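You operate a simulated robot arm through the tools that you are given. There is no shell and no other tool.

You are at the controls of a simulated robot arm. One attempt, no reset.

TASK
Stack the small carton labelled "72" from the top of the steel table on top of the small carton that says "29". Take the cup from the top of the steel table and leave it on the top of the small black cabinet. Put one of the black caps from the top of the blue rack on top of the blue can there. Pull the top left drawer open. Do these in any order. Set down upright: cup.

The check looks at the end state, three seconds after you hand in, the way a careful person would. Anything else that was tipped, shoved, dropped, spilled or broken makes it a failure. Lids that push on must go on centred and level and be pressed home; caps that screw on are set level and turned clockwise until they are tight.

THE ROBOT
A 7-joint arm with a two-finger parallel gripper on a trunk, on a base that moves. Base frame: it is fixed to the floor where the robot stands at the start and does not move with it; the origin is under the middle of the robot, x ahead of it, y to its left, z up. Units: mm, rad, N and s.
With the tool pointing down near the work surface it reaches from about 180 to 720 mm from the robot's upright axis, wherever it stands. Its first joint turns from -2.897 to 2.897 rad. Places, roughly: black cap (3x3x3 cm) [-4900, -1100, 900]; blue can (7x7x11 cm) [-4700, -1300, 1000]; cup [-3000, 250, 750]; small carton [-3250, 0, 750]; top left drawer [-2700, 2100, 700]; top of the small black cabinet (32x17 cm) [-4940, -1400, 1100]. Payload 1.57 kg.
The tool frame sits at the grasp point between the pads (the TCP): z along the fingers, y along the line on which they close. The tips reach 30 mm beyond it. Largest opening 110 mm; finger width 24, thickness 12; the body of the gripper, 48 by 112 mm, starts 78 mm behind the TCP.
Orientation is that of the tool frame in the base frame, as a unit quaternion [x, y, z, w]. With the fingers straight down and closing along the base's y, the tool's x points along the base's -x, its y along +y and its z along -z.

THE INTERFACE
- The arm moves only by the tool nudge_tool. Its argument "series" is a list of rows, each a list of 7 numbers: the shift along the base's x, y, z in units of 250 mm (1.0 is 250 mm), then the turn, a rotation vector about the base's x, y, z in units of 60 degrees (1.0 is 60 degrees), then the gripper command, from -1 (fully open) to 1 (shut), values between in proportion. In form: [[dx, dy, dz, wx, wy, wz, gripper], ...]. A call has 1 to 20 rows; each row is the pose to reach, as a shift and turn from the pose commanded when the call began. A call with a number of a shift or a turn outside -1 to 1 is refused whole. Each row takes 0.2 s and may step no farther than 50 mm and 0.15 rad from the row before; otherwise, or with a gripper value out of range, the whole call is refused. Where a pose cannot be reached the arm comes as near as it can. A force on the tool above 40 N (or 10 N above the force at the start of the call, whichever is more), or a blocked arm, ends the call early, and 0.2 s more pass. The fingers move at their own pace (about 45 mm/s each) and stop on an object; they squeeze with about 22 N. The grip force told is the motor's: it shows also when the fingers shut on nothing. Time passes only in rows, and 0.2 s behind the last, so rows that repeat a pose let the fingers close. It gives the time, the measured TCP pose, the force on the tool (base axes), the opening and the grip force at its end, in the units of the frame above (readings bear some noise), with the torque about the TCP (base axes, N m) and any sound that the robot's microphone picked up.
- Cameras (640 x 400 px; columns grow to the right, rows downward): "scene" is now at [26.6, 146.8, 1448.4]; the picture's right is [-0.09, -1.00, 0.00], its down [-0.62, 0.06, -0.78] and it looks along [0.78, -0.07, -0.63] (base axes); focal length 284 px, centre (320, 200). "wrist" rides on the gripper at [70, 16, -141] in the tool frame; the picture's right is [-0.23, 0.97, 0.00], its down [-0.86, -0.20, -0.48] and it looks along [-0.47, -0.11, 0.88] (tool axes); focal length 222 px, centre (320, 200). There is no depth. A picture from a camera that has moved, and an enlarged one, comes with that camera's place and axes in the base frame and with its lens.
- capture(camera): a new picture of that camera. No time passes.
- lift_body(by): slides the trunk up (or, below 0, down) by that many mm; the arm and the scene camera ride with it, the base frame stays. It gives what a move gives, with no picture.
- roll_base(legs): drives the robot by 1 to 6 legs, each [ahead, turn to the left] in mm and rad, along the robot's own axes; the way and the turn of a leg run together, so that a leg with both is an arc; at most 1500 mm and 3.142 rad a leg. The arm and the cameras ride along, it lands a little off, and it stops where it bumps. It gives what a move gives.
- head_to(pan, tilt): turns the head with the scene camera to pan (to the left, within 2.705 rad either way) and tilt (down, from -0.506 to 1.204), counted from straight ahead of the robot. It gives what a move gives.
- zoom(camera, box): a new picture of the part [left, top, right, bottom] of that camera's present view, enlarged. No time passes.
- close_job(): hands the job in; it is judged then, once.

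Nothing tells you exact positions but the pictures and the camera data. Unless the task says otherwise, let go and move clear before handing in.

The tools are called as name(argument=value, ...) on one line, values as JSON. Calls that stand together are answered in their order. nudge_tool: Moves the arm, as the interface text tells. Its arguments: {"type":"object","properties":{"series":{"type":"array","items":{"type":"array","items":{"type":"number"}}}},"required":["series"]} The other tools are called the same way: lift_body (by) moves the trunk up or down; roll_base (legs) drives the base; head_to (pan, tilt) turns the head that bears the scene camera; capture (camera) takes a picture; zoom (camera, box) takes an enlarged picture of a part of a camera's view; close_job () hands the job in.

At the start:

```text
clock: 0.0
tool_pos: [458.4, -104.9, 1071.4]
orientation: [0.0, 1.0, 0.0, 0.0]
contact_force: [-0.4, 0.5, 0.2]
wrist_torque: [0.01, 0.0, 0.01]
width: 110.0
grasp_force: 0.1
trunk travel left (down, up): [-375.0, 215.0]
robot x, y, heading: [-1.3, -0.4, 0.001]
head pan, tilt (commanded): [-0.094, 0.675]
```

scene: 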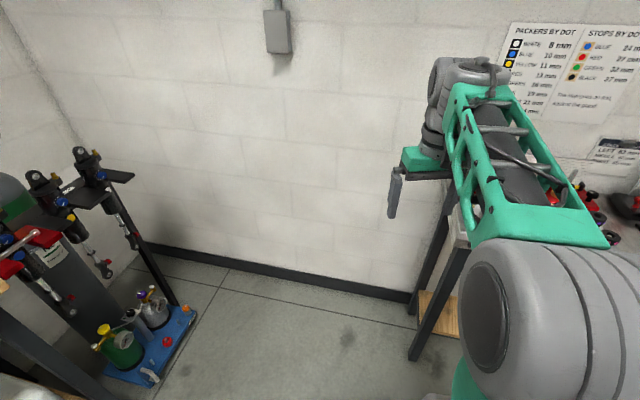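
wrist: 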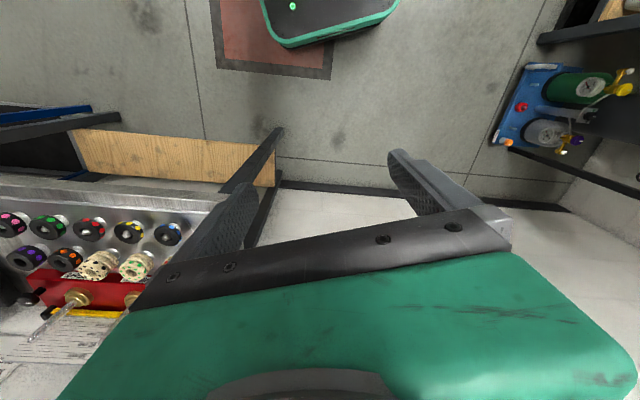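

The robot stands facing a wall with benches nearby; all the targets are behind it (negative x). I will look around with the head first.

head_to(pan=2.6, tilt=0.3)

capture(camera="scene")

head_to(pan=-2.6, tilt=0.3)

capture(camera="scene")

head_to(pan=1.6, tilt=0.4)

capture(camera="scene")

head_to(pan=-1.6, tilt=0.4)

capture(camera="scene")

```text
clock: 2.4
tool_pos: [457.7, -104.4, 1070.9]
orientation: [-0.001, 1.0, -0.001, 0.0]
contact_force: [0.8, -0.1, 1.4]
wrist_torque: [0.0, -0.02, 0.01]
width: 110.1
grasp_force: 0.0
trunk travel left (down, up): [-375.0, 215.0]
robot x, y, heading: [-0.5, -0.3, -0.002]
head pan, tilt (commanded): [2.601, 0.3]
```

```text
taken
camera scene: at [-138.9, 202.9, 1482.4], right [0.52, 0.86, 0.0], down [0.25, -0.15, -0.96], along [-0.82, 0.49, -0.3], focal length 284 px, centre (320, 200)
```

scene: 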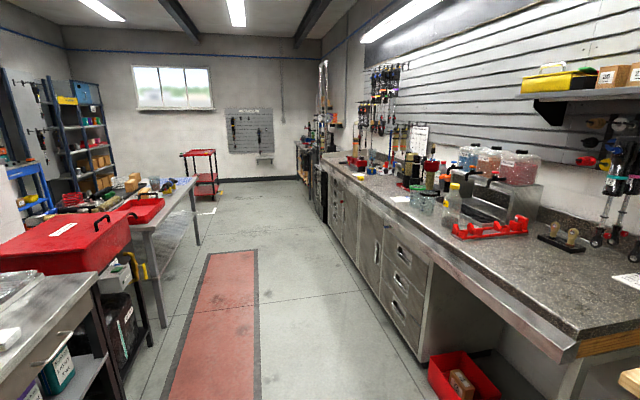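

```text
clock: 6.5
tool_pos: [458.8, -106.1, 1071.3]
orientation: [0.0, 1.0, 0.0, 0.0]
contact_force: [0.4, 0.0, -0.2]
wrist_torque: [-0.01, -0.04, -0.02]
width: 109.8
grasp_force: 0.1
trunk travel left (down, up): [-375.0, 215.0]
robot x, y, heading: [3.3, 2.3, -0.003]
head pan, tilt (commanded): [-2.601, 0.3]
```

```text
taken
camera scene: at [-138.9, 106.7, 1482.4], right [-0.52, 0.86, 0.0], down [0.25, 0.15, -0.96], along [-0.82, -0.49, -0.3], focal length 284 px, centre (320, 200)
```

scene: 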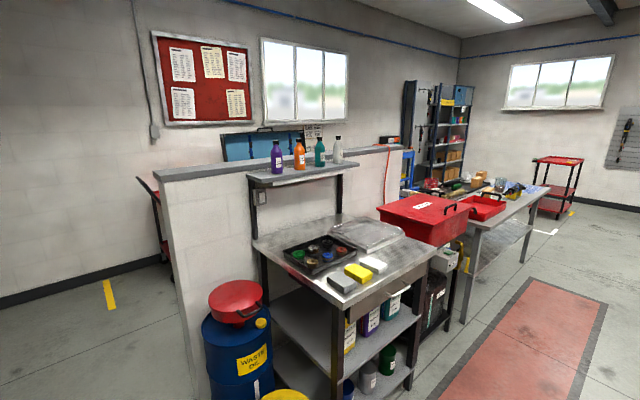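

```text
clock: 9.9
tool_pos: [459.1, -105.3, 1071.5]
orientation: [0.0, 1.0, 0.0, 0.0]
contact_force: [-0.5, 0.9, -0.4]
wrist_torque: [-0.01, 0.0, -0.02]
width: 110.0
grasp_force: 0.0
trunk travel left (down, up): [-375.0, 215.0]
robot x, y, heading: [1.1, -3.4, -0.003]
head pan, tilt (commanded): [1.6, 0.4]
```

```text
taken
camera scene: at [-61.6, 247.4, 1473.2], right [1.0, 0.03, 0.0], down [0.01, -0.39, -0.92], along [-0.03, 0.92, -0.39], focal length 284 px, centre (320, 200)
```

scene: 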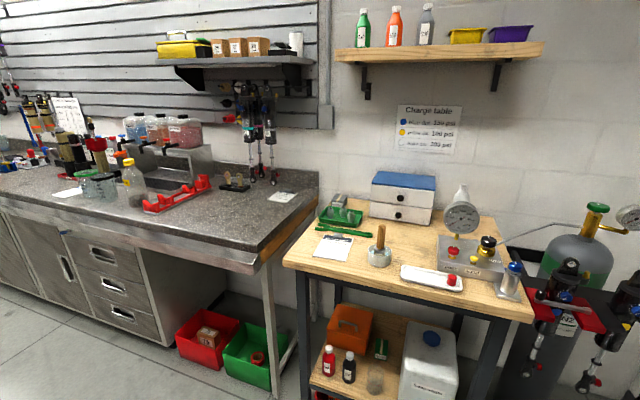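

```text
clock: 12.6
tool_pos: [458.9, -105.8, 1071.5]
orientation: [0.0, 1.0, 0.0, 0.001]
contact_force: [0.7, -0.3, -0.1]
wrist_torque: [-0.01, 0.04, 0.01]
width: 109.9
grasp_force: 0.1
trunk travel left (down, up): [-375.0, 215.0]
robot x, y, heading: [-2.6, -1.1, -0.001]
head pan, tilt (commanded): [-1.6, 0.4]
```

```text
taken
camera scene: at [-61.6, 62.2, 1473.2], right [-1.0, 0.03, 0.0], down [0.01, 0.39, -0.92], along [-0.03, -0.92, -0.39], focal length 284 px, centre (320, 200)
```

scene: 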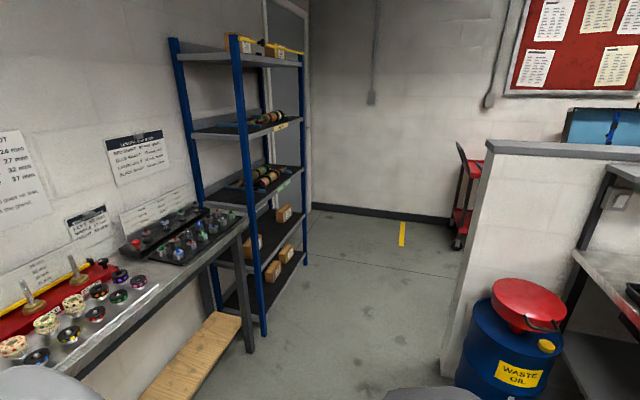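

The steel table, with cartons and the red tray, is along the left of the aisle behind me. The drawer bench is on the right side, and the blue rack is at the far left. I turn around and drive into the aisle.

roll_base(legs=[[0, 2.84], [1200, 0]])

head_to(pan=0.3, tilt=0.3)

capture(camera="scene")

head_to(pan=-0.5, tilt=0.3)

capture(camera="scene")

```text
clock: 25.3
tool_pos: [-1546.7, 612.0, 1070.8]
orientation: [0.988, -0.156, 0.0, 0.0]
contact_force: [0.1, 0.0, 0.0]
wrist_torque: [0.03, -0.01, 0.0]
width: 109.9
grasp_force: 0.0
trunk travel left (down, up): [-375.0, 215.0]
robot x, y, heading: [-1139.7, 370.5, 2.829]
head pan, tilt (commanded): [-1.6, 0.4]
```

```text
clock: 27.2
tool_pos: [-1544.8, 613.4, 1071.9]
orientation: [0.988, -0.156, 0.0, 0.0]
contact_force: [-0.2, -1.0, -0.2]
wrist_torque: [0.02, 0.0, 0.01]
width: 110.3
grasp_force: 0.1
trunk travel left (down, up): [-375.0, 215.0]
robot x, y, heading: [-1142.4, 372.3, 2.826]
head pan, tilt (commanded): [0.3, 0.3]
```

```text
taken
camera scene: at [-1225.6, 207.2, 1482.4], right [0.01, 1.0, 0.0], down [0.3, 0.0, -0.96], along [-0.96, 0.01, -0.3], focal length 284 px, centre (320, 200)
```

scene: 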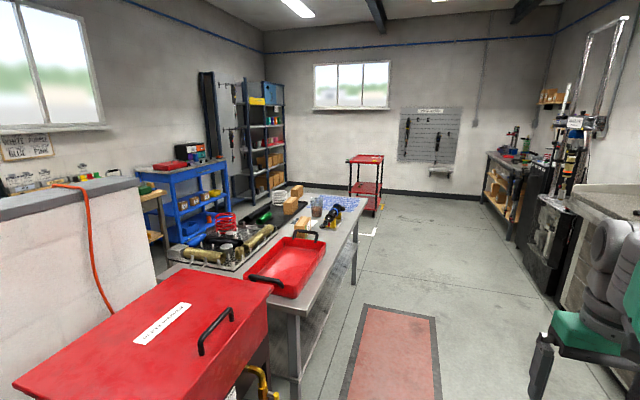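

```text
clock: 28.3
tool_pos: [-1545.2, 613.1, 1071.4]
orientation: [0.988, -0.157, 0.0, 0.0]
contact_force: [-0.7, 0.3, -0.2]
wrist_torque: [0.03, -0.02, -0.01]
width: 110.0
grasp_force: 0.0
trunk travel left (down, up): [-375.0, 215.0]
robot x, y, heading: [-1143.6, 374.4, 2.824]
head pan, tilt (commanded): [-0.499, 0.3]
```

```text
taken
camera scene: at [-1196.5, 273.6, 1482.4], right [0.73, 0.69, 0.0], down [0.2, -0.21, -0.96], along [-0.66, 0.69, -0.3], focal length 284 px, centre (320, 200)
```

scene: 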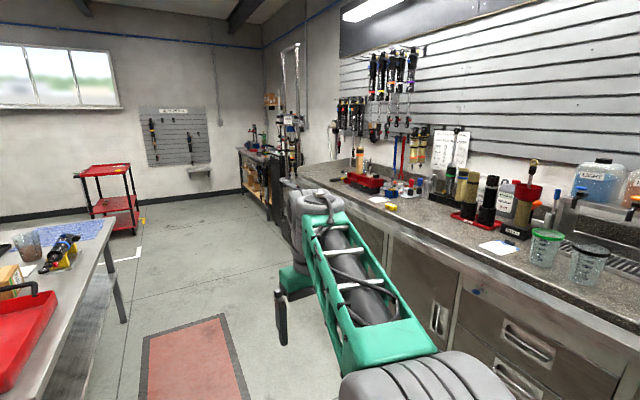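

I'm now in the aisle. I zoom in on the steel table, the rack and the drawers.

head_to(pan=0.3, tilt=0.3)

zoom(camera="scene", box=[160, 160, 400, 310])

zoom(camera="scene", box=[120, 60, 320, 220])

head_to(pan=-0.5, tilt=0.3)

zoom(camera="scene", box=[380, 200, 640, 400])

```text
clock: 29.5
tool_pos: [-1545.3, 613.0, 1071.4]
orientation: [0.988, -0.157, 0.0, 0.0]
contact_force: [-0.1, -0.1, 0.0]
wrist_torque: [0.01, 0.01, 0.02]
width: 110.0
grasp_force: 0.2
trunk travel left (down, up): [-375.0, 215.0]
robot x, y, heading: [-1143.5, 369.3, 2.828]
head pan, tilt (commanded): [0.3, 0.3]
```

```text
2.67 times, centred on (280, 235) of scene
camera zoom: at [-1225.6, 207.2, 1482.4], right [0.01, 1.0, 0.0], down [0.3, 0.0, -0.96], along [-0.96, 0.01, -0.3], focal length 758 px, centre (427, 107)
```

zoom: 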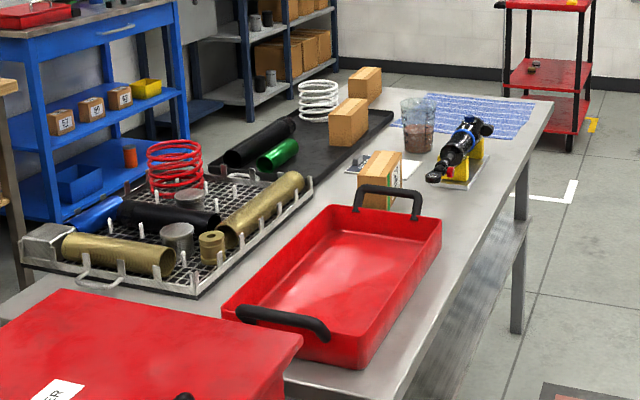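

```text
2.50 times, centred on (220, 140) of scene
camera zoom: at [-1225.6, 207.2, 1482.4], right [0.01, 1.0, 0.0], down [0.3, 0.0, -0.96], along [-0.96, 0.01, -0.3], focal length 711 px, centre (570, 350)
```

zoom: 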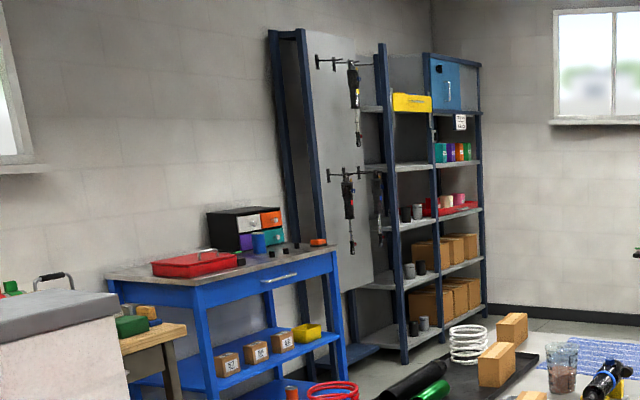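

```text
clock: 30.6
tool_pos: [-1546.5, 612.7, 1071.3]
orientation: [0.988, -0.157, 0.0, 0.0]
contact_force: [-0.2, 0.1, -1.1]
wrist_torque: [-0.03, 0.0, 0.01]
width: 110.0
grasp_force: 0.1
trunk travel left (down, up): [-375.0, 215.0]
robot x, y, heading: [-1144.5, 369.2, 2.825]
head pan, tilt (commanded): [-0.499, 0.3]
```

```text
2.00 times, centred on (510, 300) of scene
camera zoom: at [-1196.5, 273.6, 1482.4], right [0.73, 0.69, 0.0], down [0.2, -0.21, -0.96], along [-0.66, 0.69, -0.3], focal length 569 px, centre (-60, 0)
```

zoom: 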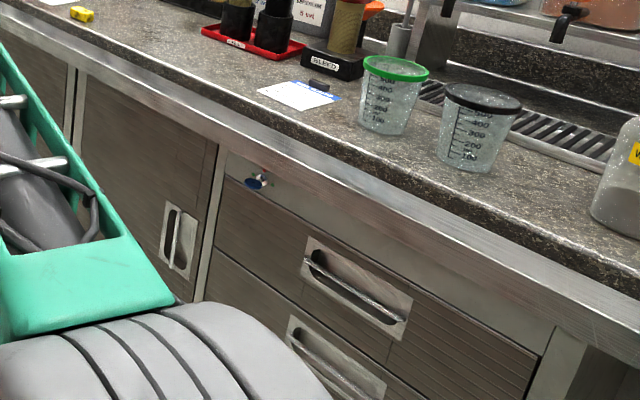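

The steel table carries the cup (clear, with brown contents) and three small wooden-coloured cartons. The blue bench behind it has the black cabinet, blue can and caps. I drive up alongside the steel table.

roll_base(legs=[[1350, 0]])

head_to(pan=0.9, tilt=0.5)

capture(camera="scene")

head_to(pan=-0.9, tilt=0.5)

capture(camera="scene")

```text
clock: 37.4
tool_pos: [-2834.0, 1037.6, 1070.9]
orientation: [0.987, -0.159, 0.0, 0.0]
contact_force: [-0.3, 0.3, 0.5]
wrist_torque: [-0.03, -0.01, 0.02]
width: 110.0
grasp_force: 0.1
trunk travel left (down, up): [-375.0, 215.0]
robot x, y, heading: [-2433.0, 792.7, 2.825]
head pan, tilt (commanded): [-0.499, 0.3]
```

```text
clock: 38.9
tool_pos: [-2834.1, 1037.5, 1071.5]
orientation: [0.987, -0.159, 0.0, 0.0]
contact_force: [0.0, 1.3, -0.6]
wrist_torque: [-0.02, 0.0, 0.02]
width: 109.8
grasp_force: 0.0
trunk travel left (down, up): [-375.0, 215.0]
robot x, y, heading: [-2431.3, 795.5, 2.822]
head pan, tilt (commanded): [0.901, 0.499]
```

```text
taken
camera scene: at [-2498.7, 578.3, 1464.0], right [-0.55, 0.84, 0.0], down [0.4, 0.26, -0.88], along [-0.73, -0.48, -0.48], focal length 284 px, centre (320, 200)
```

scene: 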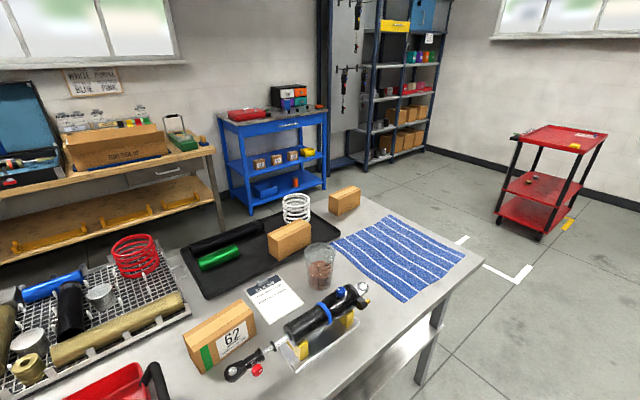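

```text
clock: 40.7
tool_pos: [-2834.0, 1037.4, 1071.5]
orientation: [0.987, -0.159, 0.0, 0.0]
contact_force: [-0.6, -0.1, 0.3]
wrist_torque: [0.01, 0.0, -0.01]
width: 109.7
grasp_force: 0.0
trunk travel left (down, up): [-375.0, 215.0]
robot x, y, heading: [-2433.5, 794.1, 2.822]
head pan, tilt (commanded): [-0.901, 0.499]
```

```text
taken
camera scene: at [-2453.9, 713.7, 1464.0], right [0.94, 0.34, 0.0], down [0.16, -0.45, -0.88], along [-0.3, 0.82, -0.48], focal length 284 px, centre (320, 200)
```

scene: 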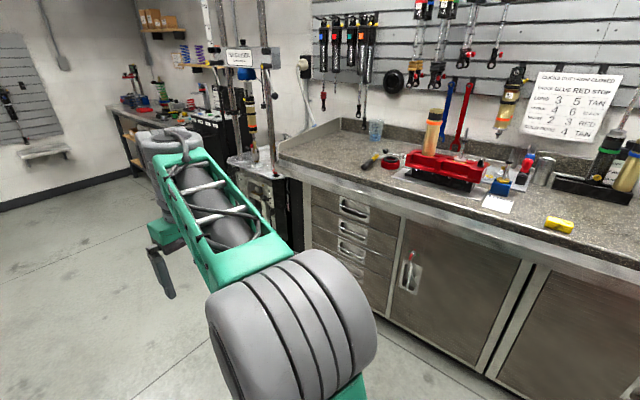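

The steel table shows carton "62" near me, with two more cartons whose labels face away. I zoom in on the details.

zoom(camera="scene", box=[280, 180, 440, 320])

head_to(pan=0.9, tilt=0.5)

zoom(camera="scene", box=[160, 170, 400, 390])

zoom(camera="scene", box=[205, 70, 345, 210])

zoom(camera="scene", box=[340, 60, 450, 170])

```text
2.86 times, centred on (360, 250) of scene
camera zoom: at [-2453.9, 713.7, 1464.0], right [0.94, 0.34, 0.0], down [0.16, -0.45, -0.88], along [-0.3, 0.82, -0.48], focal length 812 px, centre (206, 57)
```

zoom: 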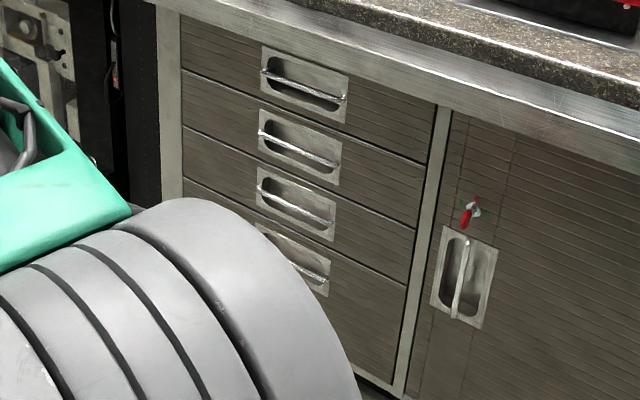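

```text
clock: 42.5
tool_pos: [-2833.9, 1038.3, 1071.2]
orientation: [0.987, -0.158, 0.0, 0.0]
contact_force: [1.0, -0.3, 0.2]
wrist_torque: [-0.01, -0.03, -0.02]
width: 110.1
grasp_force: 0.1
trunk travel left (down, up): [-375.0, 215.0]
robot x, y, heading: [-2431.9, 792.1, 2.824]
head pan, tilt (commanded): [0.901, 0.499]
```

```text
1.82 times, centred on (280, 280) of scene
camera zoom: at [-2498.7, 578.3, 1464.0], right [-0.55, 0.84, 0.0], down [0.4, 0.26, -0.88], along [-0.73, -0.48, -0.48], focal length 517 px, centre (393, 54)
```

zoom: 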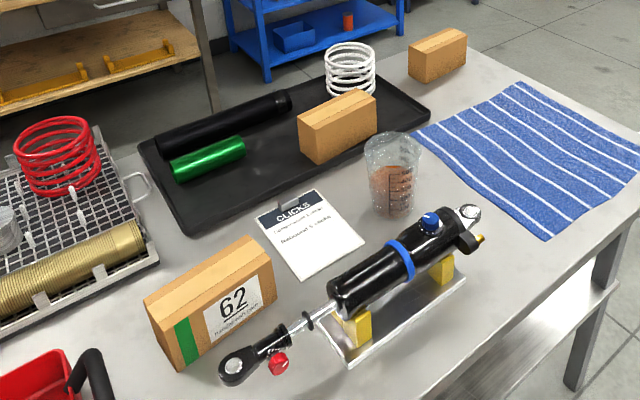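

```text
2.86 times, centred on (275, 140) of scene
camera zoom: at [-2498.7, 578.3, 1464.0], right [-0.55, 0.84, 0.0], down [0.4, 0.26, -0.88], along [-0.73, -0.48, -0.48], focal length 812 px, centre (449, 371)
```

zoom: 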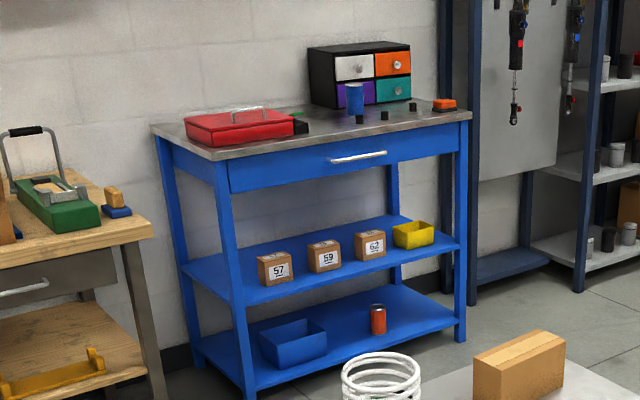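

```text
3.64 times, centred on (395, 115) of scene
camera zoom: at [-2498.7, 578.3, 1464.0], right [-0.55, 0.84, 0.0], down [0.4, 0.26, -0.88], along [-0.73, -0.48, -0.48], focal length 1034 px, centre (47, 509)
```

zoom: 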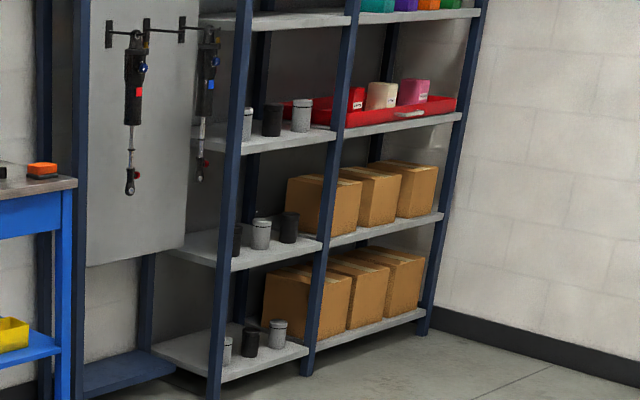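

The top-left drawer bank is the 4-drawer stack at the far-left end of the bench, with a recessed bar handle. I'll do the drawer first: drive further along, then turn right to face it.

roll_base(legs=[[640, 0], [0, -1.56]])

head_to(pan=0.0, tilt=0.6)

capture(camera="scene")

capture(camera="wrist")

```text
clock: 49.9
tool_pos: [-2794.3, 1393.1, 1071.2]
orientation: [-0.587, 0.81, 0.0, 0.0]
contact_force: [0.3, 0.1, 0.1]
wrist_torque: [0.02, -0.03, -0.03]
width: 110.2
grasp_force: 0.0
trunk travel left (down, up): [-375.0, 215.0]
robot x, y, heading: [-3034.3, 983.7, 1.255]
head pan, tilt (commanded): [0.901, 0.499]
```

```text
clock: 51.1
tool_pos: [-2794.5, 1393.8, 1071.9]
orientation: [-0.587, 0.809, 0.0, 0.0]
contact_force: [-0.1, -0.3, 0.1]
wrist_torque: [0.02, 0.0, -0.01]
width: 110.0
grasp_force: 0.1
trunk travel left (down, up): [-375.0, 215.0]
robot x, y, heading: [-3037.2, 991.9, 1.254]
head pan, tilt (commanded): [0.0, 0.6]
```

```text
taken
camera scene: at [-3173.5, 1065.7, 1454.9], right [0.95, -0.31, 0.0], down [-0.17, -0.54, -0.83], along [0.26, 0.78, -0.56], focal length 284 px, centre (320, 200)
```

scene: 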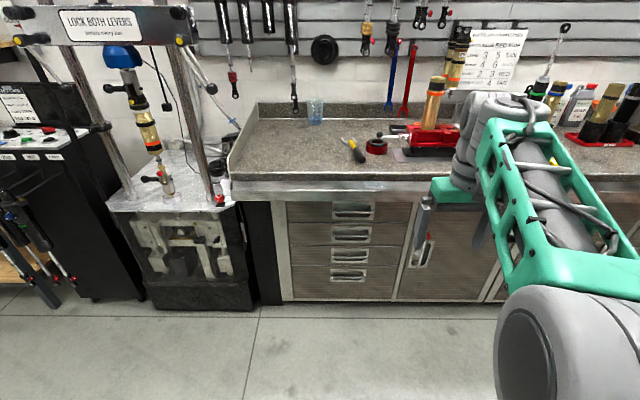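

```text
taken
camera wrist: at [-2831.5, 1331.9, 1211.8], right [-0.86, 0.52, 0.0], down [0.46, 0.75, 0.48], along [0.25, 0.41, -0.88], focal length 222 px, centre (320, 200)
```

wrist: 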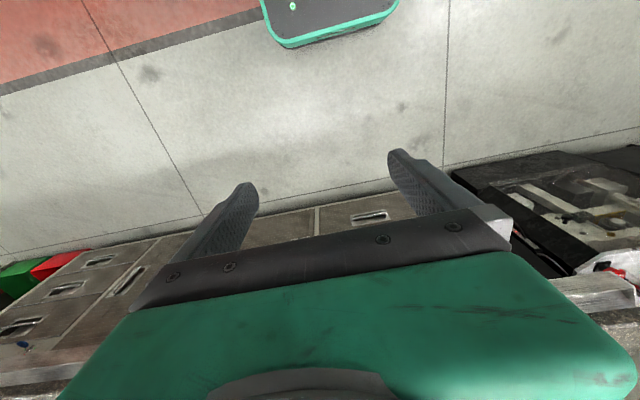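

I'm facing the bench; the drawer bank is straight ahead. I zoom in for detail.

zoom(camera="scene", box=[220, 160, 460, 310])

zoom(camera="scene", box=[280, 180, 400, 255])

```text
2.67 times, centred on (340, 235) of scene
camera zoom: at [-3173.5, 1065.7, 1454.9], right [0.95, -0.31, 0.0], down [-0.17, -0.54, -0.83], along [0.26, 0.78, -0.56], focal length 758 px, centre (267, 107)
```

zoom: 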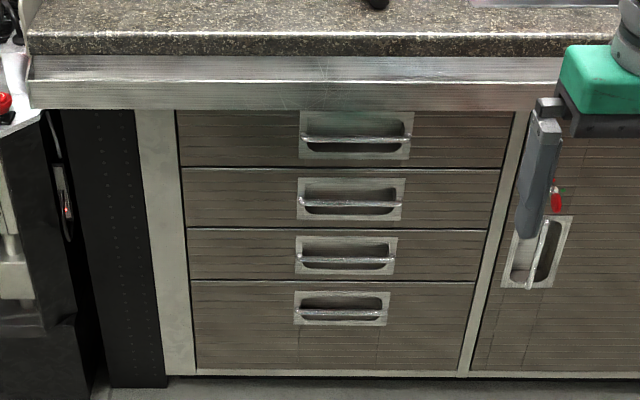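

```text
5.33 times, centred on (340, 218) of scene
camera zoom: at [-3173.5, 1065.7, 1454.9], right [0.95, -0.31, 0.0], down [-0.17, -0.54, -0.83], along [0.26, 0.78, -0.56], focal length 1517 px, centre (213, 107)
```

zoom: 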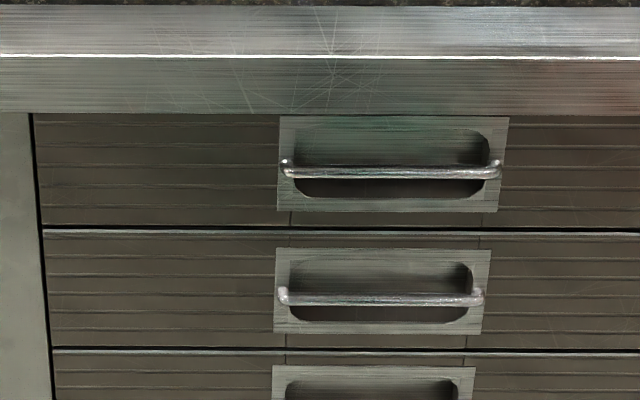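

The top bar handle triangulates to about (-2718, 1960, 714), almost straight ahead at about 1020 mm. I turn the tool to point horizontally at the bench with the fingers closing vertically.

nudge_tool(series=[[-0.033, 0.0635, -0.05, 0.091, 0.046, -0.072, -0.1], [-0.066, 0.127, -0.1, 0.182, 0.092, -0.144, -0.1], [-0.099, 0.1905, -0.15, 0.273, 0.138, -0.216, -0.1], [-0.132, 0.254, -0.2, 0.364, 0.1845, -0.2885, -0.1], [-0.165, 0.3175, -0.25, 0.455, 0.2306, -0.3606, -0.1], [-0.198, 0.381, -0.3, 0.546, 0.2768, -0.4328, -0.1], [-0.231, 0.4445, -0.35, 0.637, 0.3229, -0.5049, -0.1], [-0.264, 0.508, -0.4, 0.728, 0.369, -0.577, -0.1]])

```text
clock: 52.9
tool_pos: [-2860.7, 1521.0, 972.6]
orientation: [-0.274, 0.87, 0.404, 0.064]
contact_force: [-0.4, -0.1, -0.4]
wrist_torque: [-0.01, 0.0, -0.01]
width: 60.8
grasp_force: 0.0
out of reach, approached as far as the arm can: row 1
trunk travel left (down, up): [-375.0, 215.0]
robot x, y, heading: [-3034.5, 989.0, 1.255]
head pan, tilt (commanded): [0.0, 0.6]
```

The first 60° was reached; I continue with the second half of the rotation.

nudge_tool(series=[[0, 0, 0, 0.091, 0.046, -0.072, -0.1], [0, 0, 0, 0.182, 0.092, -0.144, -0.1], [0, 0, 0, 0.273, 0.138, -0.216, -0.1], [0, 0, 0, 0.364, 0.1845, -0.2885, -0.1], [0, 0, 0, 0.455, 0.2306, -0.3606, -0.1], [0, 0, 0, 0.546, 0.2768, -0.4328, -0.1], [0, 0, 0, 0.637, 0.3229, -0.5049, -0.1], [0, 0, 0, 0.728, 0.369, -0.577, -0.1]])

capture(camera="wrist")

capture(camera="scene")

```text
clock: 54.7
tool_pos: [-2860.2, 1520.3, 972.2]
orientation: [0.111, 0.698, 0.699, 0.112]
contact_force: [0.3, -0.9, -0.3]
wrist_torque: [-0.04, 0.01, -0.01]
width: 60.6
grasp_force: 0.0
trunk travel left (down, up): [-375.0, 215.0]
robot x, y, heading: [-3036.1, 991.3, 1.254]
head pan, tilt (commanded): [0.0, 0.6]
```

```text
taken
camera wrist: at [-2971.1, 1407.5, 986.9], right [0.21, -0.07, 0.97], down [0.67, -0.72, -0.2], along [0.72, 0.69, -0.11], focal length 222 px, centre (320, 200)
```

wrist: 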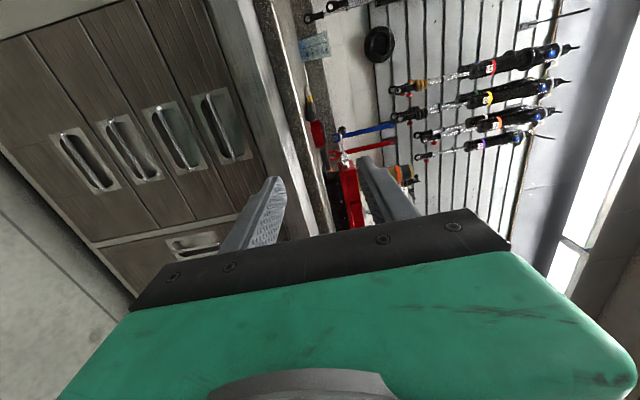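

```text
taken
camera scene: at [-3173.6, 1065.6, 1454.9], right [0.95, -0.31, 0.0], down [-0.18, -0.54, -0.83], along [0.26, 0.78, -0.56], focal length 284 px, centre (320, 200)
```

scene: 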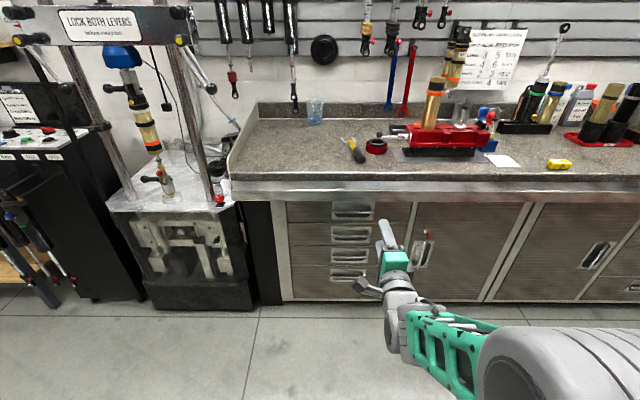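

The tool is horizontal and lined up with the handle. I lower the trunk to handle height and roll forward.

lift_body(by=-257)

roll_base(legs=[[330, 0]])

capture(camera="wrist")

head_to(pan=-0.3, tilt=0.75)

capture(camera="scene")

```text
clock: 57.3
tool_pos: [-2860.7, 1521.1, 714.8]
orientation: [0.11, 0.698, 0.699, 0.111]
contact_force: [0.2, -0.6, 0.7]
wrist_torque: [-0.03, 0.01, 0.0]
width: 60.6
grasp_force: 0.1
trunk travel left (down, up): [-118.0, 472.0]
robot x, y, heading: [-3038.6, 992.7, 1.258]
head pan, tilt (commanded): [0.0, 0.6]
```

```text
clock: 59.5
tool_pos: [-2764.4, 1827.9, 715.0]
orientation: [0.109, 0.699, 0.699, 0.109]
contact_force: [-0.4, -0.2, -0.8]
wrist_torque: [0.0, 0.03, 0.01]
width: 60.6
grasp_force: 0.0
trunk travel left (down, up): [-118.0, 472.0]
robot x, y, heading: [-2932.5, 1301.2, 1.261]
head pan, tilt (commanded): [0.0, 0.6]
```

```text
taken
camera wrist: at [-2873.7, 1715.9, 730.0], right [0.21, -0.07, 0.97], down [0.67, -0.72, -0.2], along [0.71, 0.69, -0.11], focal length 222 px, centre (320, 200)
```

wrist: 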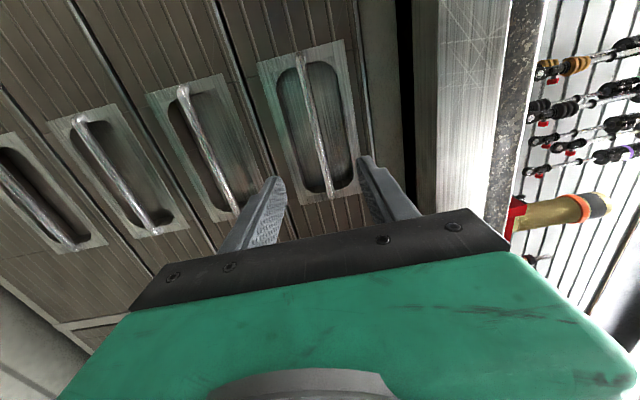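

```text
clock: 60.3
tool_pos: [-2764.7, 1830.6, 714.5]
orientation: [0.109, 0.699, 0.699, 0.109]
contact_force: [-0.6, -0.3, 0.5]
wrist_torque: [-0.01, -0.01, -0.01]
width: 60.6
grasp_force: 0.0
trunk travel left (down, up): [-118.0, 472.0]
robot x, y, heading: [-2938.2, 1298.5, 1.26]
head pan, tilt (commanded): [-0.3, 0.75]
```

```text
taken
camera scene: at [-3054.0, 1356.4, 1185.1], right [0.82, -0.57, 0.0], down [-0.39, -0.56, -0.73], along [0.42, 0.6, -0.68], focal length 284 px, centre (320, 200)
```

scene: 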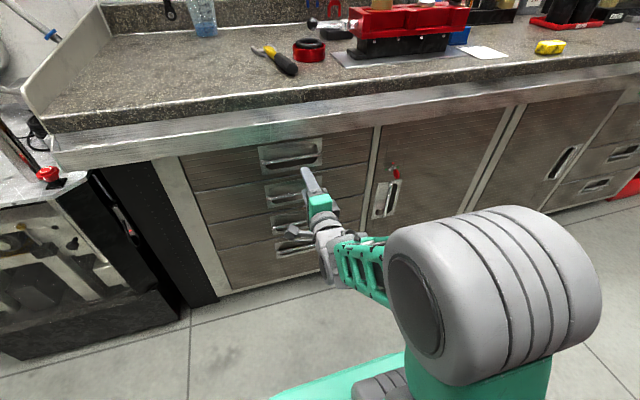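

The bar sits between the fingers in the wrist view at z≈715, about 139 mm ahead of the TCP. I advance 100 mm with a 44 mm opening and check.

nudge_tool(series=[[0.026, 0.0757, 0, 0, 0, 0, 0.2], [0.052, 0.1513, 0, 0, 0, 0, 0.2], [0.078, 0.227, 0, 0, 0, 0, 0.2], [0.104, 0.3027, 0, 0, 0, 0, 0.2], [0.13, 0.3784, 0, 0, 0, 0, 0.2]])

capture(camera="wrist")

zoom(camera="scene", box=[220, 110, 380, 210])

```text
clock: 61.5
tool_pos: [-2730.8, 1924.9, 715.1]
orientation: [0.108, 0.698, 0.699, 0.11]
contact_force: [0.0, 0.7, -0.2]
wrist_torque: [-0.02, 0.04, -0.02]
width: 43.8
grasp_force: 0.0
trunk travel left (down, up): [-118.0, 472.0]
robot x, y, heading: [-2939.4, 1300.4, 1.258]
head pan, tilt (commanded): [-0.3, 0.75]
```

```text
taken
camera wrist: at [-2840.2, 1810.3, 730.1], right [0.21, -0.07, 0.97], down [0.67, -0.72, -0.2], along [0.71, 0.69, -0.11], focal length 222 px, centre (320, 200)
```

wrist: 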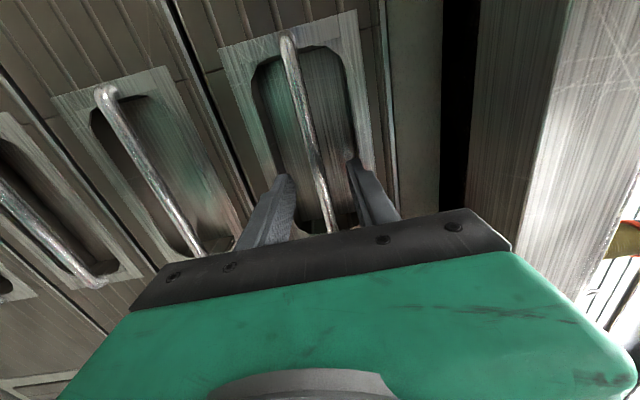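

```text
4.00 times, centred on (300, 160) of scene
camera zoom: at [-3054.0, 1356.3, 1185.1], right [0.82, -0.57, 0.0], down [-0.39, -0.56, -0.73], along [0.42, 0.6, -0.68], focal length 1138 px, centre (400, 360)
```

zoom: 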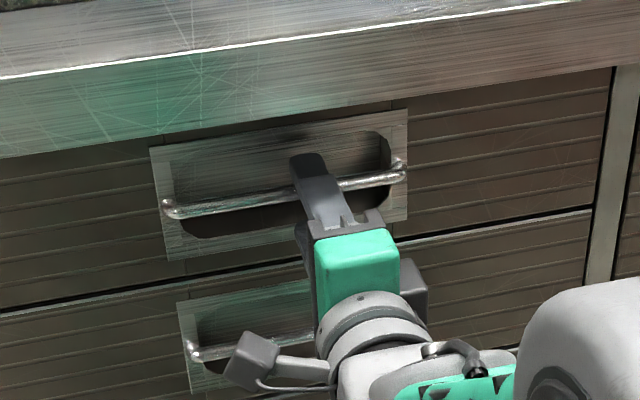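

The fingers straddle the bar cleanly. I advance another 22 mm and close on the bar.

nudge_tool(series=[[0.0143, 0.0416, 0, 0, 0, 0, 0.2], [0.0286, 0.0832, 0, 0, 0, 0, 0.2], [0.0286, 0.0832, 0, 0, 0, 0, 1.0], [0.0286, 0.0832, 0, 0, 0, 0, 1.0], [0.0286, 0.0832, 0, 0, 0, 0, 1.0], [0.0286, 0.0832, 0, 0, 0, 0, 1.0]])

capture(camera="wrist")

zoom(camera="scene", box=[220, 110, 380, 210])

```text
clock: 62.9
tool_pos: [-2723.4, 1944.4, 714.2]
orientation: [0.108, 0.699, 0.698, 0.111]
contact_force: [0.4, 0.2, -0.5]
wrist_torque: [0.06, 0.08, -0.01]
width: 11.9
grasp_force: 29.3
trunk travel left (down, up): [-118.0, 472.0]
robot x, y, heading: [-2938.4, 1295.1, 1.26]
head pan, tilt (commanded): [-0.3, 0.75]
```

```text
taken
camera wrist: at [-2833.0, 1830.7, 729.7], right [0.21, -0.07, 0.97], down [0.67, -0.72, -0.2], along [0.71, 0.69, -0.11], focal length 222 px, centre (320, 200)
```

wrist: 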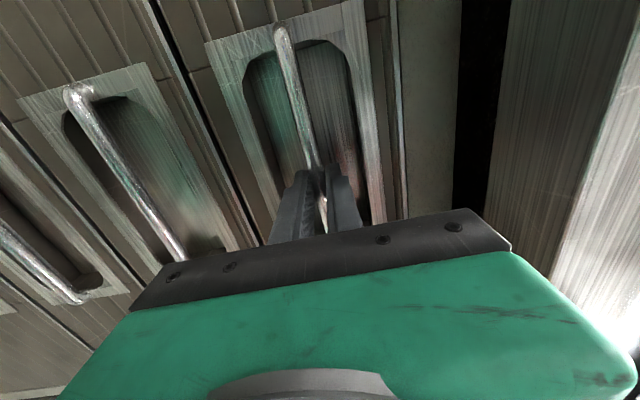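

```text
4.00 times, centred on (300, 160) of scene
camera zoom: at [-3053.9, 1356.5, 1185.1], right [0.82, -0.57, 0.0], down [-0.39, -0.56, -0.73], along [0.42, 0.6, -0.68], focal length 1138 px, centre (400, 360)
```

zoom: 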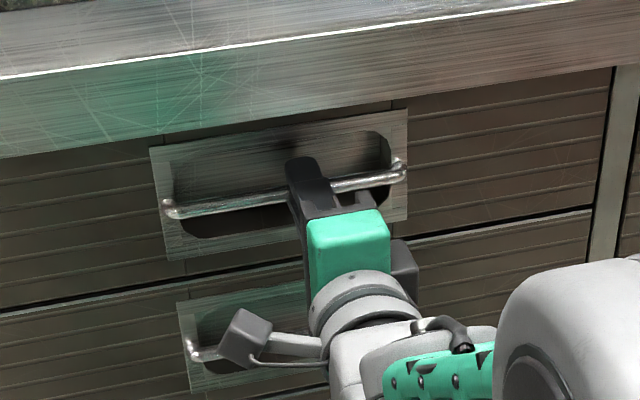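

The bar is gripped (11.9 mm width). I pull straight back along the drawer's axis.

nudge_tool(series=[[-0.0195, -0.0568, 0, 0, 0, 0, 1.0], [-0.039, -0.1135, 0, 0, 0, 0, 1.0], [-0.0585, -0.1703, 0, 0, 0, 0, 1.0], [-0.078, -0.227, 0, 0, 0, 0, 1.0], [-0.0975, -0.2838, 0, 0, 0, 0, 1.0], [-0.117, -0.3406, 0, 0, 0, 0, 1.0], [-0.1365, -0.3973, 0, 0, 0, 0, 1.0], [-0.156, -0.454, 0, 0, 0, 0, 1.0]])

capture(camera="scene")

```text
clock: 64.7
tool_pos: [-2761.5, 1830.4, 713.8]
orientation: [0.11, 0.699, 0.698, 0.11]
contact_force: [25.1, -10.9, 0.4]
wrist_torque: [0.01, 0.11, -0.39]
width: 12.0
grasp_force: 28.9
trunk travel left (down, up): [-118.0, 472.0]
robot x, y, heading: [-2939.0, 1296.0, 1.257]
head pan, tilt (commanded): [-0.3, 0.75]
```

```text
taken
camera scene: at [-3051.9, 1355.9, 1185.3], right [0.82, -0.57, 0.0], down [-0.39, -0.56, -0.73], along [0.42, 0.6, -0.68], focal length 284 px, centre (320, 200)
```

scene: 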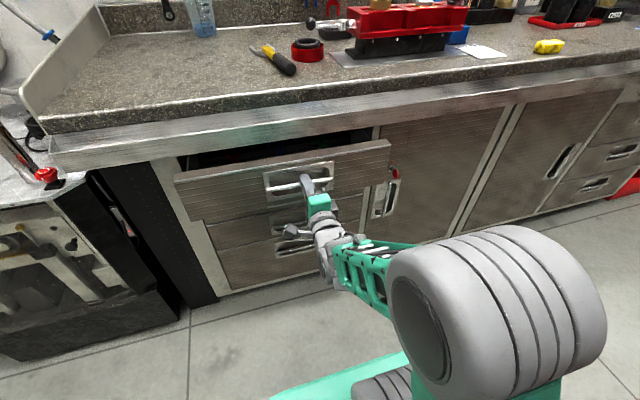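

The drawer moves; the side load suggests the true axis is nearer 1.266 rad. I continue the pull along a corrected direction.

nudge_tool(series=[[-0.01, -0.058, 0, 0, 0, 0, 1.0], [-0.026, -0.116, 0, 0, 0, 0, 1.0], [-0.043, -0.174, 0, 0, 0, 0, 1.0], [-0.061, -0.232, 0, 0, 0, 0, 1.0], [-0.079, -0.29, 0, 0, 0, 0, 1.0], [-0.097, -0.348, 0, 0, 0, 0, 1.0], [-0.115, -0.406, 0, 0, 0, 0, 1.0], [-0.133, -0.464, 0, 0, 0, 0, 1.0]])

capture(camera="scene")

```text
clock: 66.2
tool_pos: [-2786.8, 1750.5, 714.9]
orientation: [0.109, 0.699, 0.699, 0.107]
contact_force: [0.2, 2.5, 26.6]
wrist_torque: [0.26, -0.24, 0.53]
width: 11.6
grasp_force: 29.4
trunk travel left (down, up): [-118.0, 472.0]
robot x, y, heading: [-2937.5, 1295.2, 1.265]
head pan, tilt (commanded): [-0.3, 0.75]
stopped in row 7: the force on the tool passed its limit at 73 N (the readings are from after the stop); the commanded pose is now the measured one
```

```text
taken
camera scene: at [-3052.1, 1365.6, 1185.5], right [0.82, -0.57, 0.0], down [-0.39, -0.57, -0.73], along [0.42, 0.59, -0.69], focal length 284 px, centre (320, 200)
```

scene: 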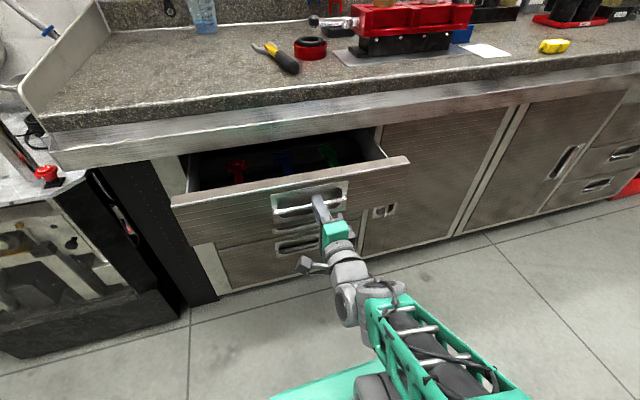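

The drawer is open by about 205 mm. The arm got near its limit, so I relax the grip and re-grip. Then I back the base up to open the drawer a bit further.

nudge_tool(series=[[0, 0, 0, 0, 0, 0, 0.4], [0, 0, 0, 0, 0, 0, 0.4], [0, 0, 0, 0, 0, 0, 0.4]])

capture(camera="wrist")

capture(camera="scene")

```text
clock: 67.0
tool_pos: [-2787.0, 1748.7, 706.3]
orientation: [0.112, 0.705, 0.692, 0.105]
contact_force: [-0.2, 0.0, -0.1]
wrist_torque: [0.01, -0.03, -0.02]
width: 33.0
grasp_force: 0.2
trunk travel left (down, up): [-118.0, 472.0]
robot x, y, heading: [-2936.0, 1294.7, 1.261]
head pan, tilt (commanded): [-0.3, 0.75]
```

```text
taken
camera wrist: at [-2896.1, 1635.3, 724.3], right [0.22, -0.05, 0.97], down [0.67, -0.72, -0.19], along [0.71, 0.69, -0.13], focal length 222 px, centre (320, 200)
```

wrist: 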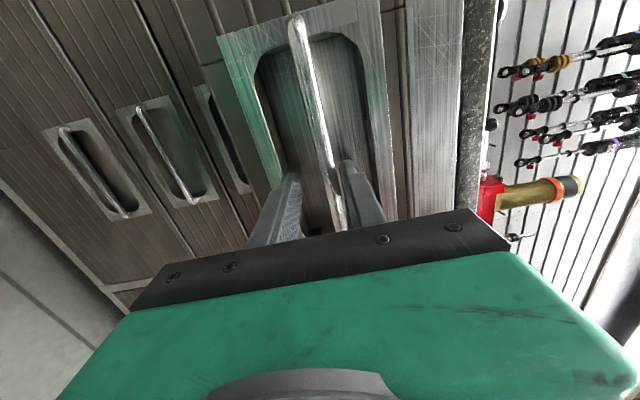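

```text
taken
camera scene: at [-3052.4, 1365.5, 1184.6], right [0.82, -0.57, 0.0], down [-0.39, -0.57, -0.73], along [0.42, 0.59, -0.69], focal length 284 px, centre (320, 200)
```

scene: 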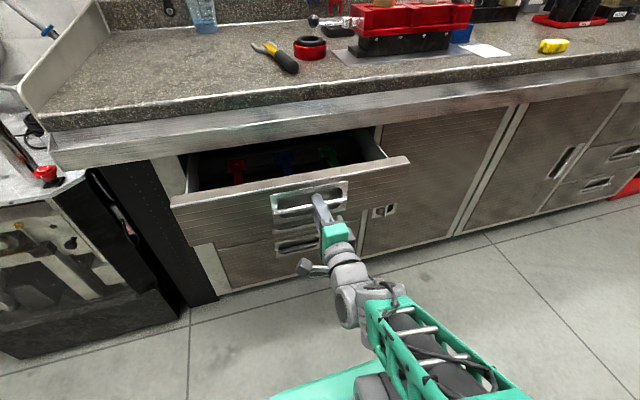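

lift_body(by=8)

nudge_tool(series=[[0, 0, 0, 0, 0, 0, 1.0], [0, 0, 0, 0, 0, 0, 1.0], [0, 0, 0, 0, 0, 0, 1.0], [0, 0, 0, 0, 0, 0, 1.0]])

roll_base(legs=[[-90, 0]])

capture(camera="scene")

```text
clock: 67.6
tool_pos: [-2786.5, 1750.7, 715.5]
orientation: [0.108, 0.701, 0.697, 0.108]
contact_force: [-0.1, -0.9, 0.1]
wrist_torque: [0.0, 0.01, -0.01]
width: 32.9
grasp_force: 0.1
trunk travel left (down, up): [-126.0, 464.0]
robot x, y, heading: [-2935.5, 1297.9, 1.265]
head pan, tilt (commanded): [-0.3, 0.75]
```

```text
clock: 68.6
tool_pos: [-2787.9, 1749.8, 713.8]
orientation: [0.109, 0.704, 0.694, 0.104]
contact_force: [-3.5, 2.9, -18.7]
wrist_torque: [-0.19, -0.21, -0.03]
width: 11.6
grasp_force: 29.4
trunk travel left (down, up): [-126.0, 464.0]
robot x, y, heading: [-2934.6, 1297.4, 1.267]
head pan, tilt (commanded): [-0.3, 0.75]
```

```text
clock: 69.7
tool_pos: [-2816.2, 1663.2, 714.9]
orientation: [0.109, 0.705, 0.693, 0.104]
contact_force: [-14.1, 6.0, -24.0]
wrist_torque: [-0.28, -0.1, 0.55]
width: 11.9
grasp_force: 29.2
trunk travel left (down, up): [-126.0, 464.0]
robot x, y, heading: [-2965.9, 1206.3, 1.268]
head pan, tilt (commanded): [-0.3, 0.75]
```

```text
taken
camera scene: at [-3079.1, 1278.5, 1193.0], right [0.82, -0.57, 0.0], down [-0.39, -0.57, -0.73], along [0.41, 0.59, -0.69], focal length 284 px, centre (320, 200)
```

scene: 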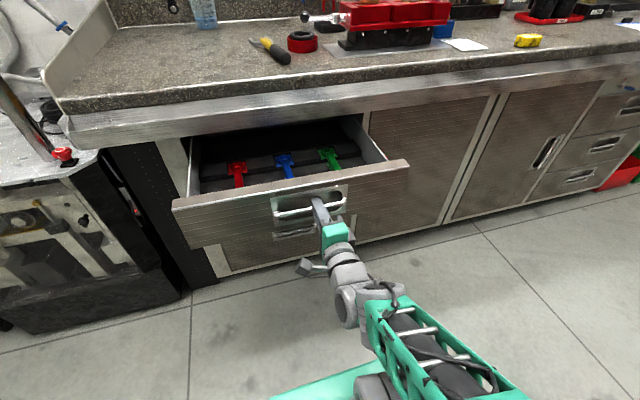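

The drawer is open by roughly 290 mm, which is plenty. I release the bar and back straight away.

nudge_tool(series=[[0, 0, 0, 0, 0, 0, 0.2], [0, 0, 0, 0, 0, 0, 0.2], [0, 0, 0, 0, 0, 0, 0.2]])

capture(camera="wrist")

```text
clock: 70.5
tool_pos: [-2817.0, 1662.9, 714.1]
orientation: [0.109, 0.706, 0.692, 0.103]
contact_force: [-0.3, -0.6, 0.0]
wrist_torque: [0.0, 0.01, -0.01]
width: 44.4
grasp_force: 0.1
trunk travel left (down, up): [-126.0, 464.0]
robot x, y, heading: [-2965.6, 1213.1, 1.262]
head pan, tilt (commanded): [-0.3, 0.75]
```

```text
taken
camera wrist: at [-2925.3, 1548.4, 732.4], right [0.23, -0.05, 0.97], down [0.67, -0.71, -0.19], along [0.7, 0.7, -0.13], focal length 222 px, centre (320, 200)
```

wrist: 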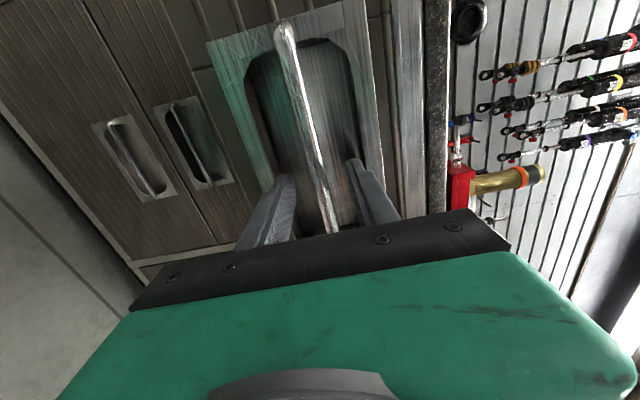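

roll_base(legs=[[-330, 0]])

lift_body(by=250)

capture(camera="scene")

```text
clock: 72.7
tool_pos: [-2914.2, 1344.5, 712.3]
orientation: [0.111, 0.707, 0.691, 0.105]
contact_force: [0.1, 1.1, -0.3]
wrist_torque: [0.03, 0.03, 0.0]
width: 44.2
grasp_force: 0.0
trunk travel left (down, up): [-126.0, 464.0]
robot x, y, heading: [-3067.5, 895.6, 1.261]
head pan, tilt (commanded): [-0.3, 0.75]
```

```text
clock: 75.2
tool_pos: [-2915.6, 1339.2, 966.5]
orientation: [0.111, 0.705, 0.692, 0.105]
contact_force: [-0.2, 0.3, 0.6]
wrist_torque: [-0.05, 0.03, 0.0]
width: 44.0
grasp_force: 0.1
trunk travel left (down, up): [-376.0, 214.0]
robot x, y, heading: [-3067.5, 896.2, 1.26]
head pan, tilt (commanded): [-0.3, 0.75]
```

```text
taken
camera scene: at [-3182.5, 952.1, 1444.8], right [0.82, -0.57, 0.0], down [-0.39, -0.56, -0.73], along [0.42, 0.6, -0.68], focal length 284 px, centre (320, 200)
```

scene: 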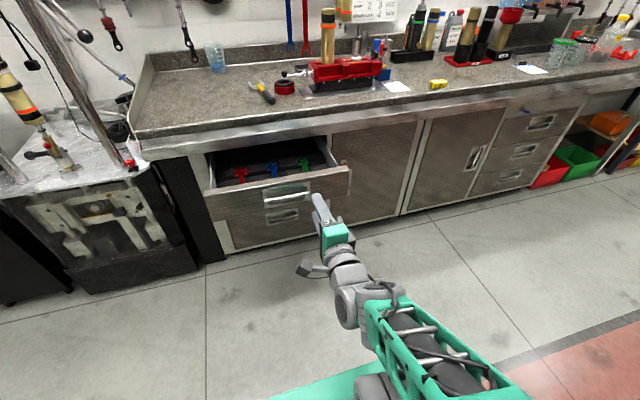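

The drawer stays open. I rotate the tool back to pointing down.

nudge_tool(series=[[0, 0, 0.05, -0.091, -0.046, 0.072, -0.1], [0, 0, 0.1, -0.182, -0.092, 0.144, -0.1], [0, 0, 0.15, -0.273, -0.138, 0.216, -0.1], [0, 0, 0.2, -0.364, -0.1845, 0.2885, -0.1], [0, 0, 0.25, -0.455, -0.2306, 0.3606, -0.1], [0, 0, 0.3, -0.546, -0.2768, 0.4328, -0.1], [0, 0, 0.35, -0.637, -0.3229, 0.5049, -0.1], [0, 0, 0.4, -0.728, -0.369, 0.577, -0.1]])

nudge_tool(series=[[0, 0, 0, -0.091, -0.046, 0.072, -0.1], [0, 0, 0, -0.182, -0.092, 0.144, -0.1], [0, 0, 0, -0.273, -0.138, 0.216, -0.1], [0, 0, 0, -0.364, -0.1845, 0.2885, -0.1], [0, 0, 0, -0.455, -0.2306, 0.3606, -0.1], [0, 0, 0, -0.546, -0.2768, 0.4328, -0.1], [0, 0, 0, -0.637, -0.3229, 0.5049, -0.1], [0, 0, 0, -0.728, -0.369, 0.577, -0.1]])

```text
clock: 75.7
tool_pos: [-3010.5, 1359.6, 948.2]
orientation: [-0.021, 0.769, 0.638, 0.007]
contact_force: [0.2, 0.3, -0.1]
wrist_torque: [0.04, -0.03, 0.02]
width: 60.5
grasp_force: 0.0
trunk travel left (down, up): [-376.0, 214.0]
robot x, y, heading: [-3066.1, 892.6, 1.261]
head pan, tilt (commanded): [-0.3, 0.75]
stopped in row 2: the arm was blocked; the commanded pose is now the measured one
```

```text
clock: 77.5
tool_pos: [-3011.7, 1359.8, 953.5]
orientation: [-0.364, 0.889, 0.275, -0.046]
contact_force: [0.5, -0.2, 0.0]
wrist_torque: [0.0, -0.04, -0.01]
width: 60.7
grasp_force: 0.1
trunk travel left (down, up): [-376.0, 214.0]
robot x, y, heading: [-3062.1, 895.5, 1.257]
head pan, tilt (commanded): [-0.3, 0.75]
```

nudge_tool(series=[[0.092, -0.029, 0.059, -0.048, -0.049, 0.0555, -0.1], [0.184, -0.059, 0.1175, -0.096, -0.097, 0.111, -0.1], [0.276, -0.088, 0.176, -0.144, -0.146, 0.1665, -0.1], [0.3675, -0.1175, 0.235, -0.1915, -0.1945, 0.222, -0.1], [0.459, -0.147, 0.294, -0.239, -0.243, 0.2775, -0.1], [0.551, -0.176, 0.3525, -0.287, -0.292, 0.333, -0.1], [0.643, -0.206, 0.411, -0.335, -0.34, 0.3885, -0.1], [0.735, -0.235, 0.47, -0.383, -0.389, 0.444, -0.1]])

capture(camera="scene")

```text
clock: 79.3
tool_pos: [-2826.5, 1298.4, 1071.4]
orientation: [-0.587, 0.809, 0.0, 0.0]
contact_force: [0.3, 0.2, 0.0]
wrist_torque: [0.01, 0.03, -0.01]
width: 60.3
grasp_force: 0.1
trunk travel left (down, up): [-376.0, 214.0]
robot x, y, heading: [-3065.3, 895.4, 1.257]
head pan, tilt (commanded): [-0.3, 0.75]
```

```text
taken
camera scene: at [-3182.4, 952.0, 1443.0], right [0.82, -0.57, 0.0], down [-0.39, -0.56, -0.73], along [0.42, 0.6, -0.68], focal length 284 px, centre (320, 200)
```

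scene: 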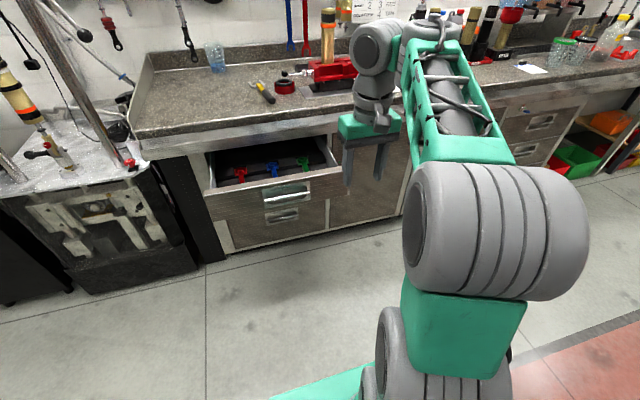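

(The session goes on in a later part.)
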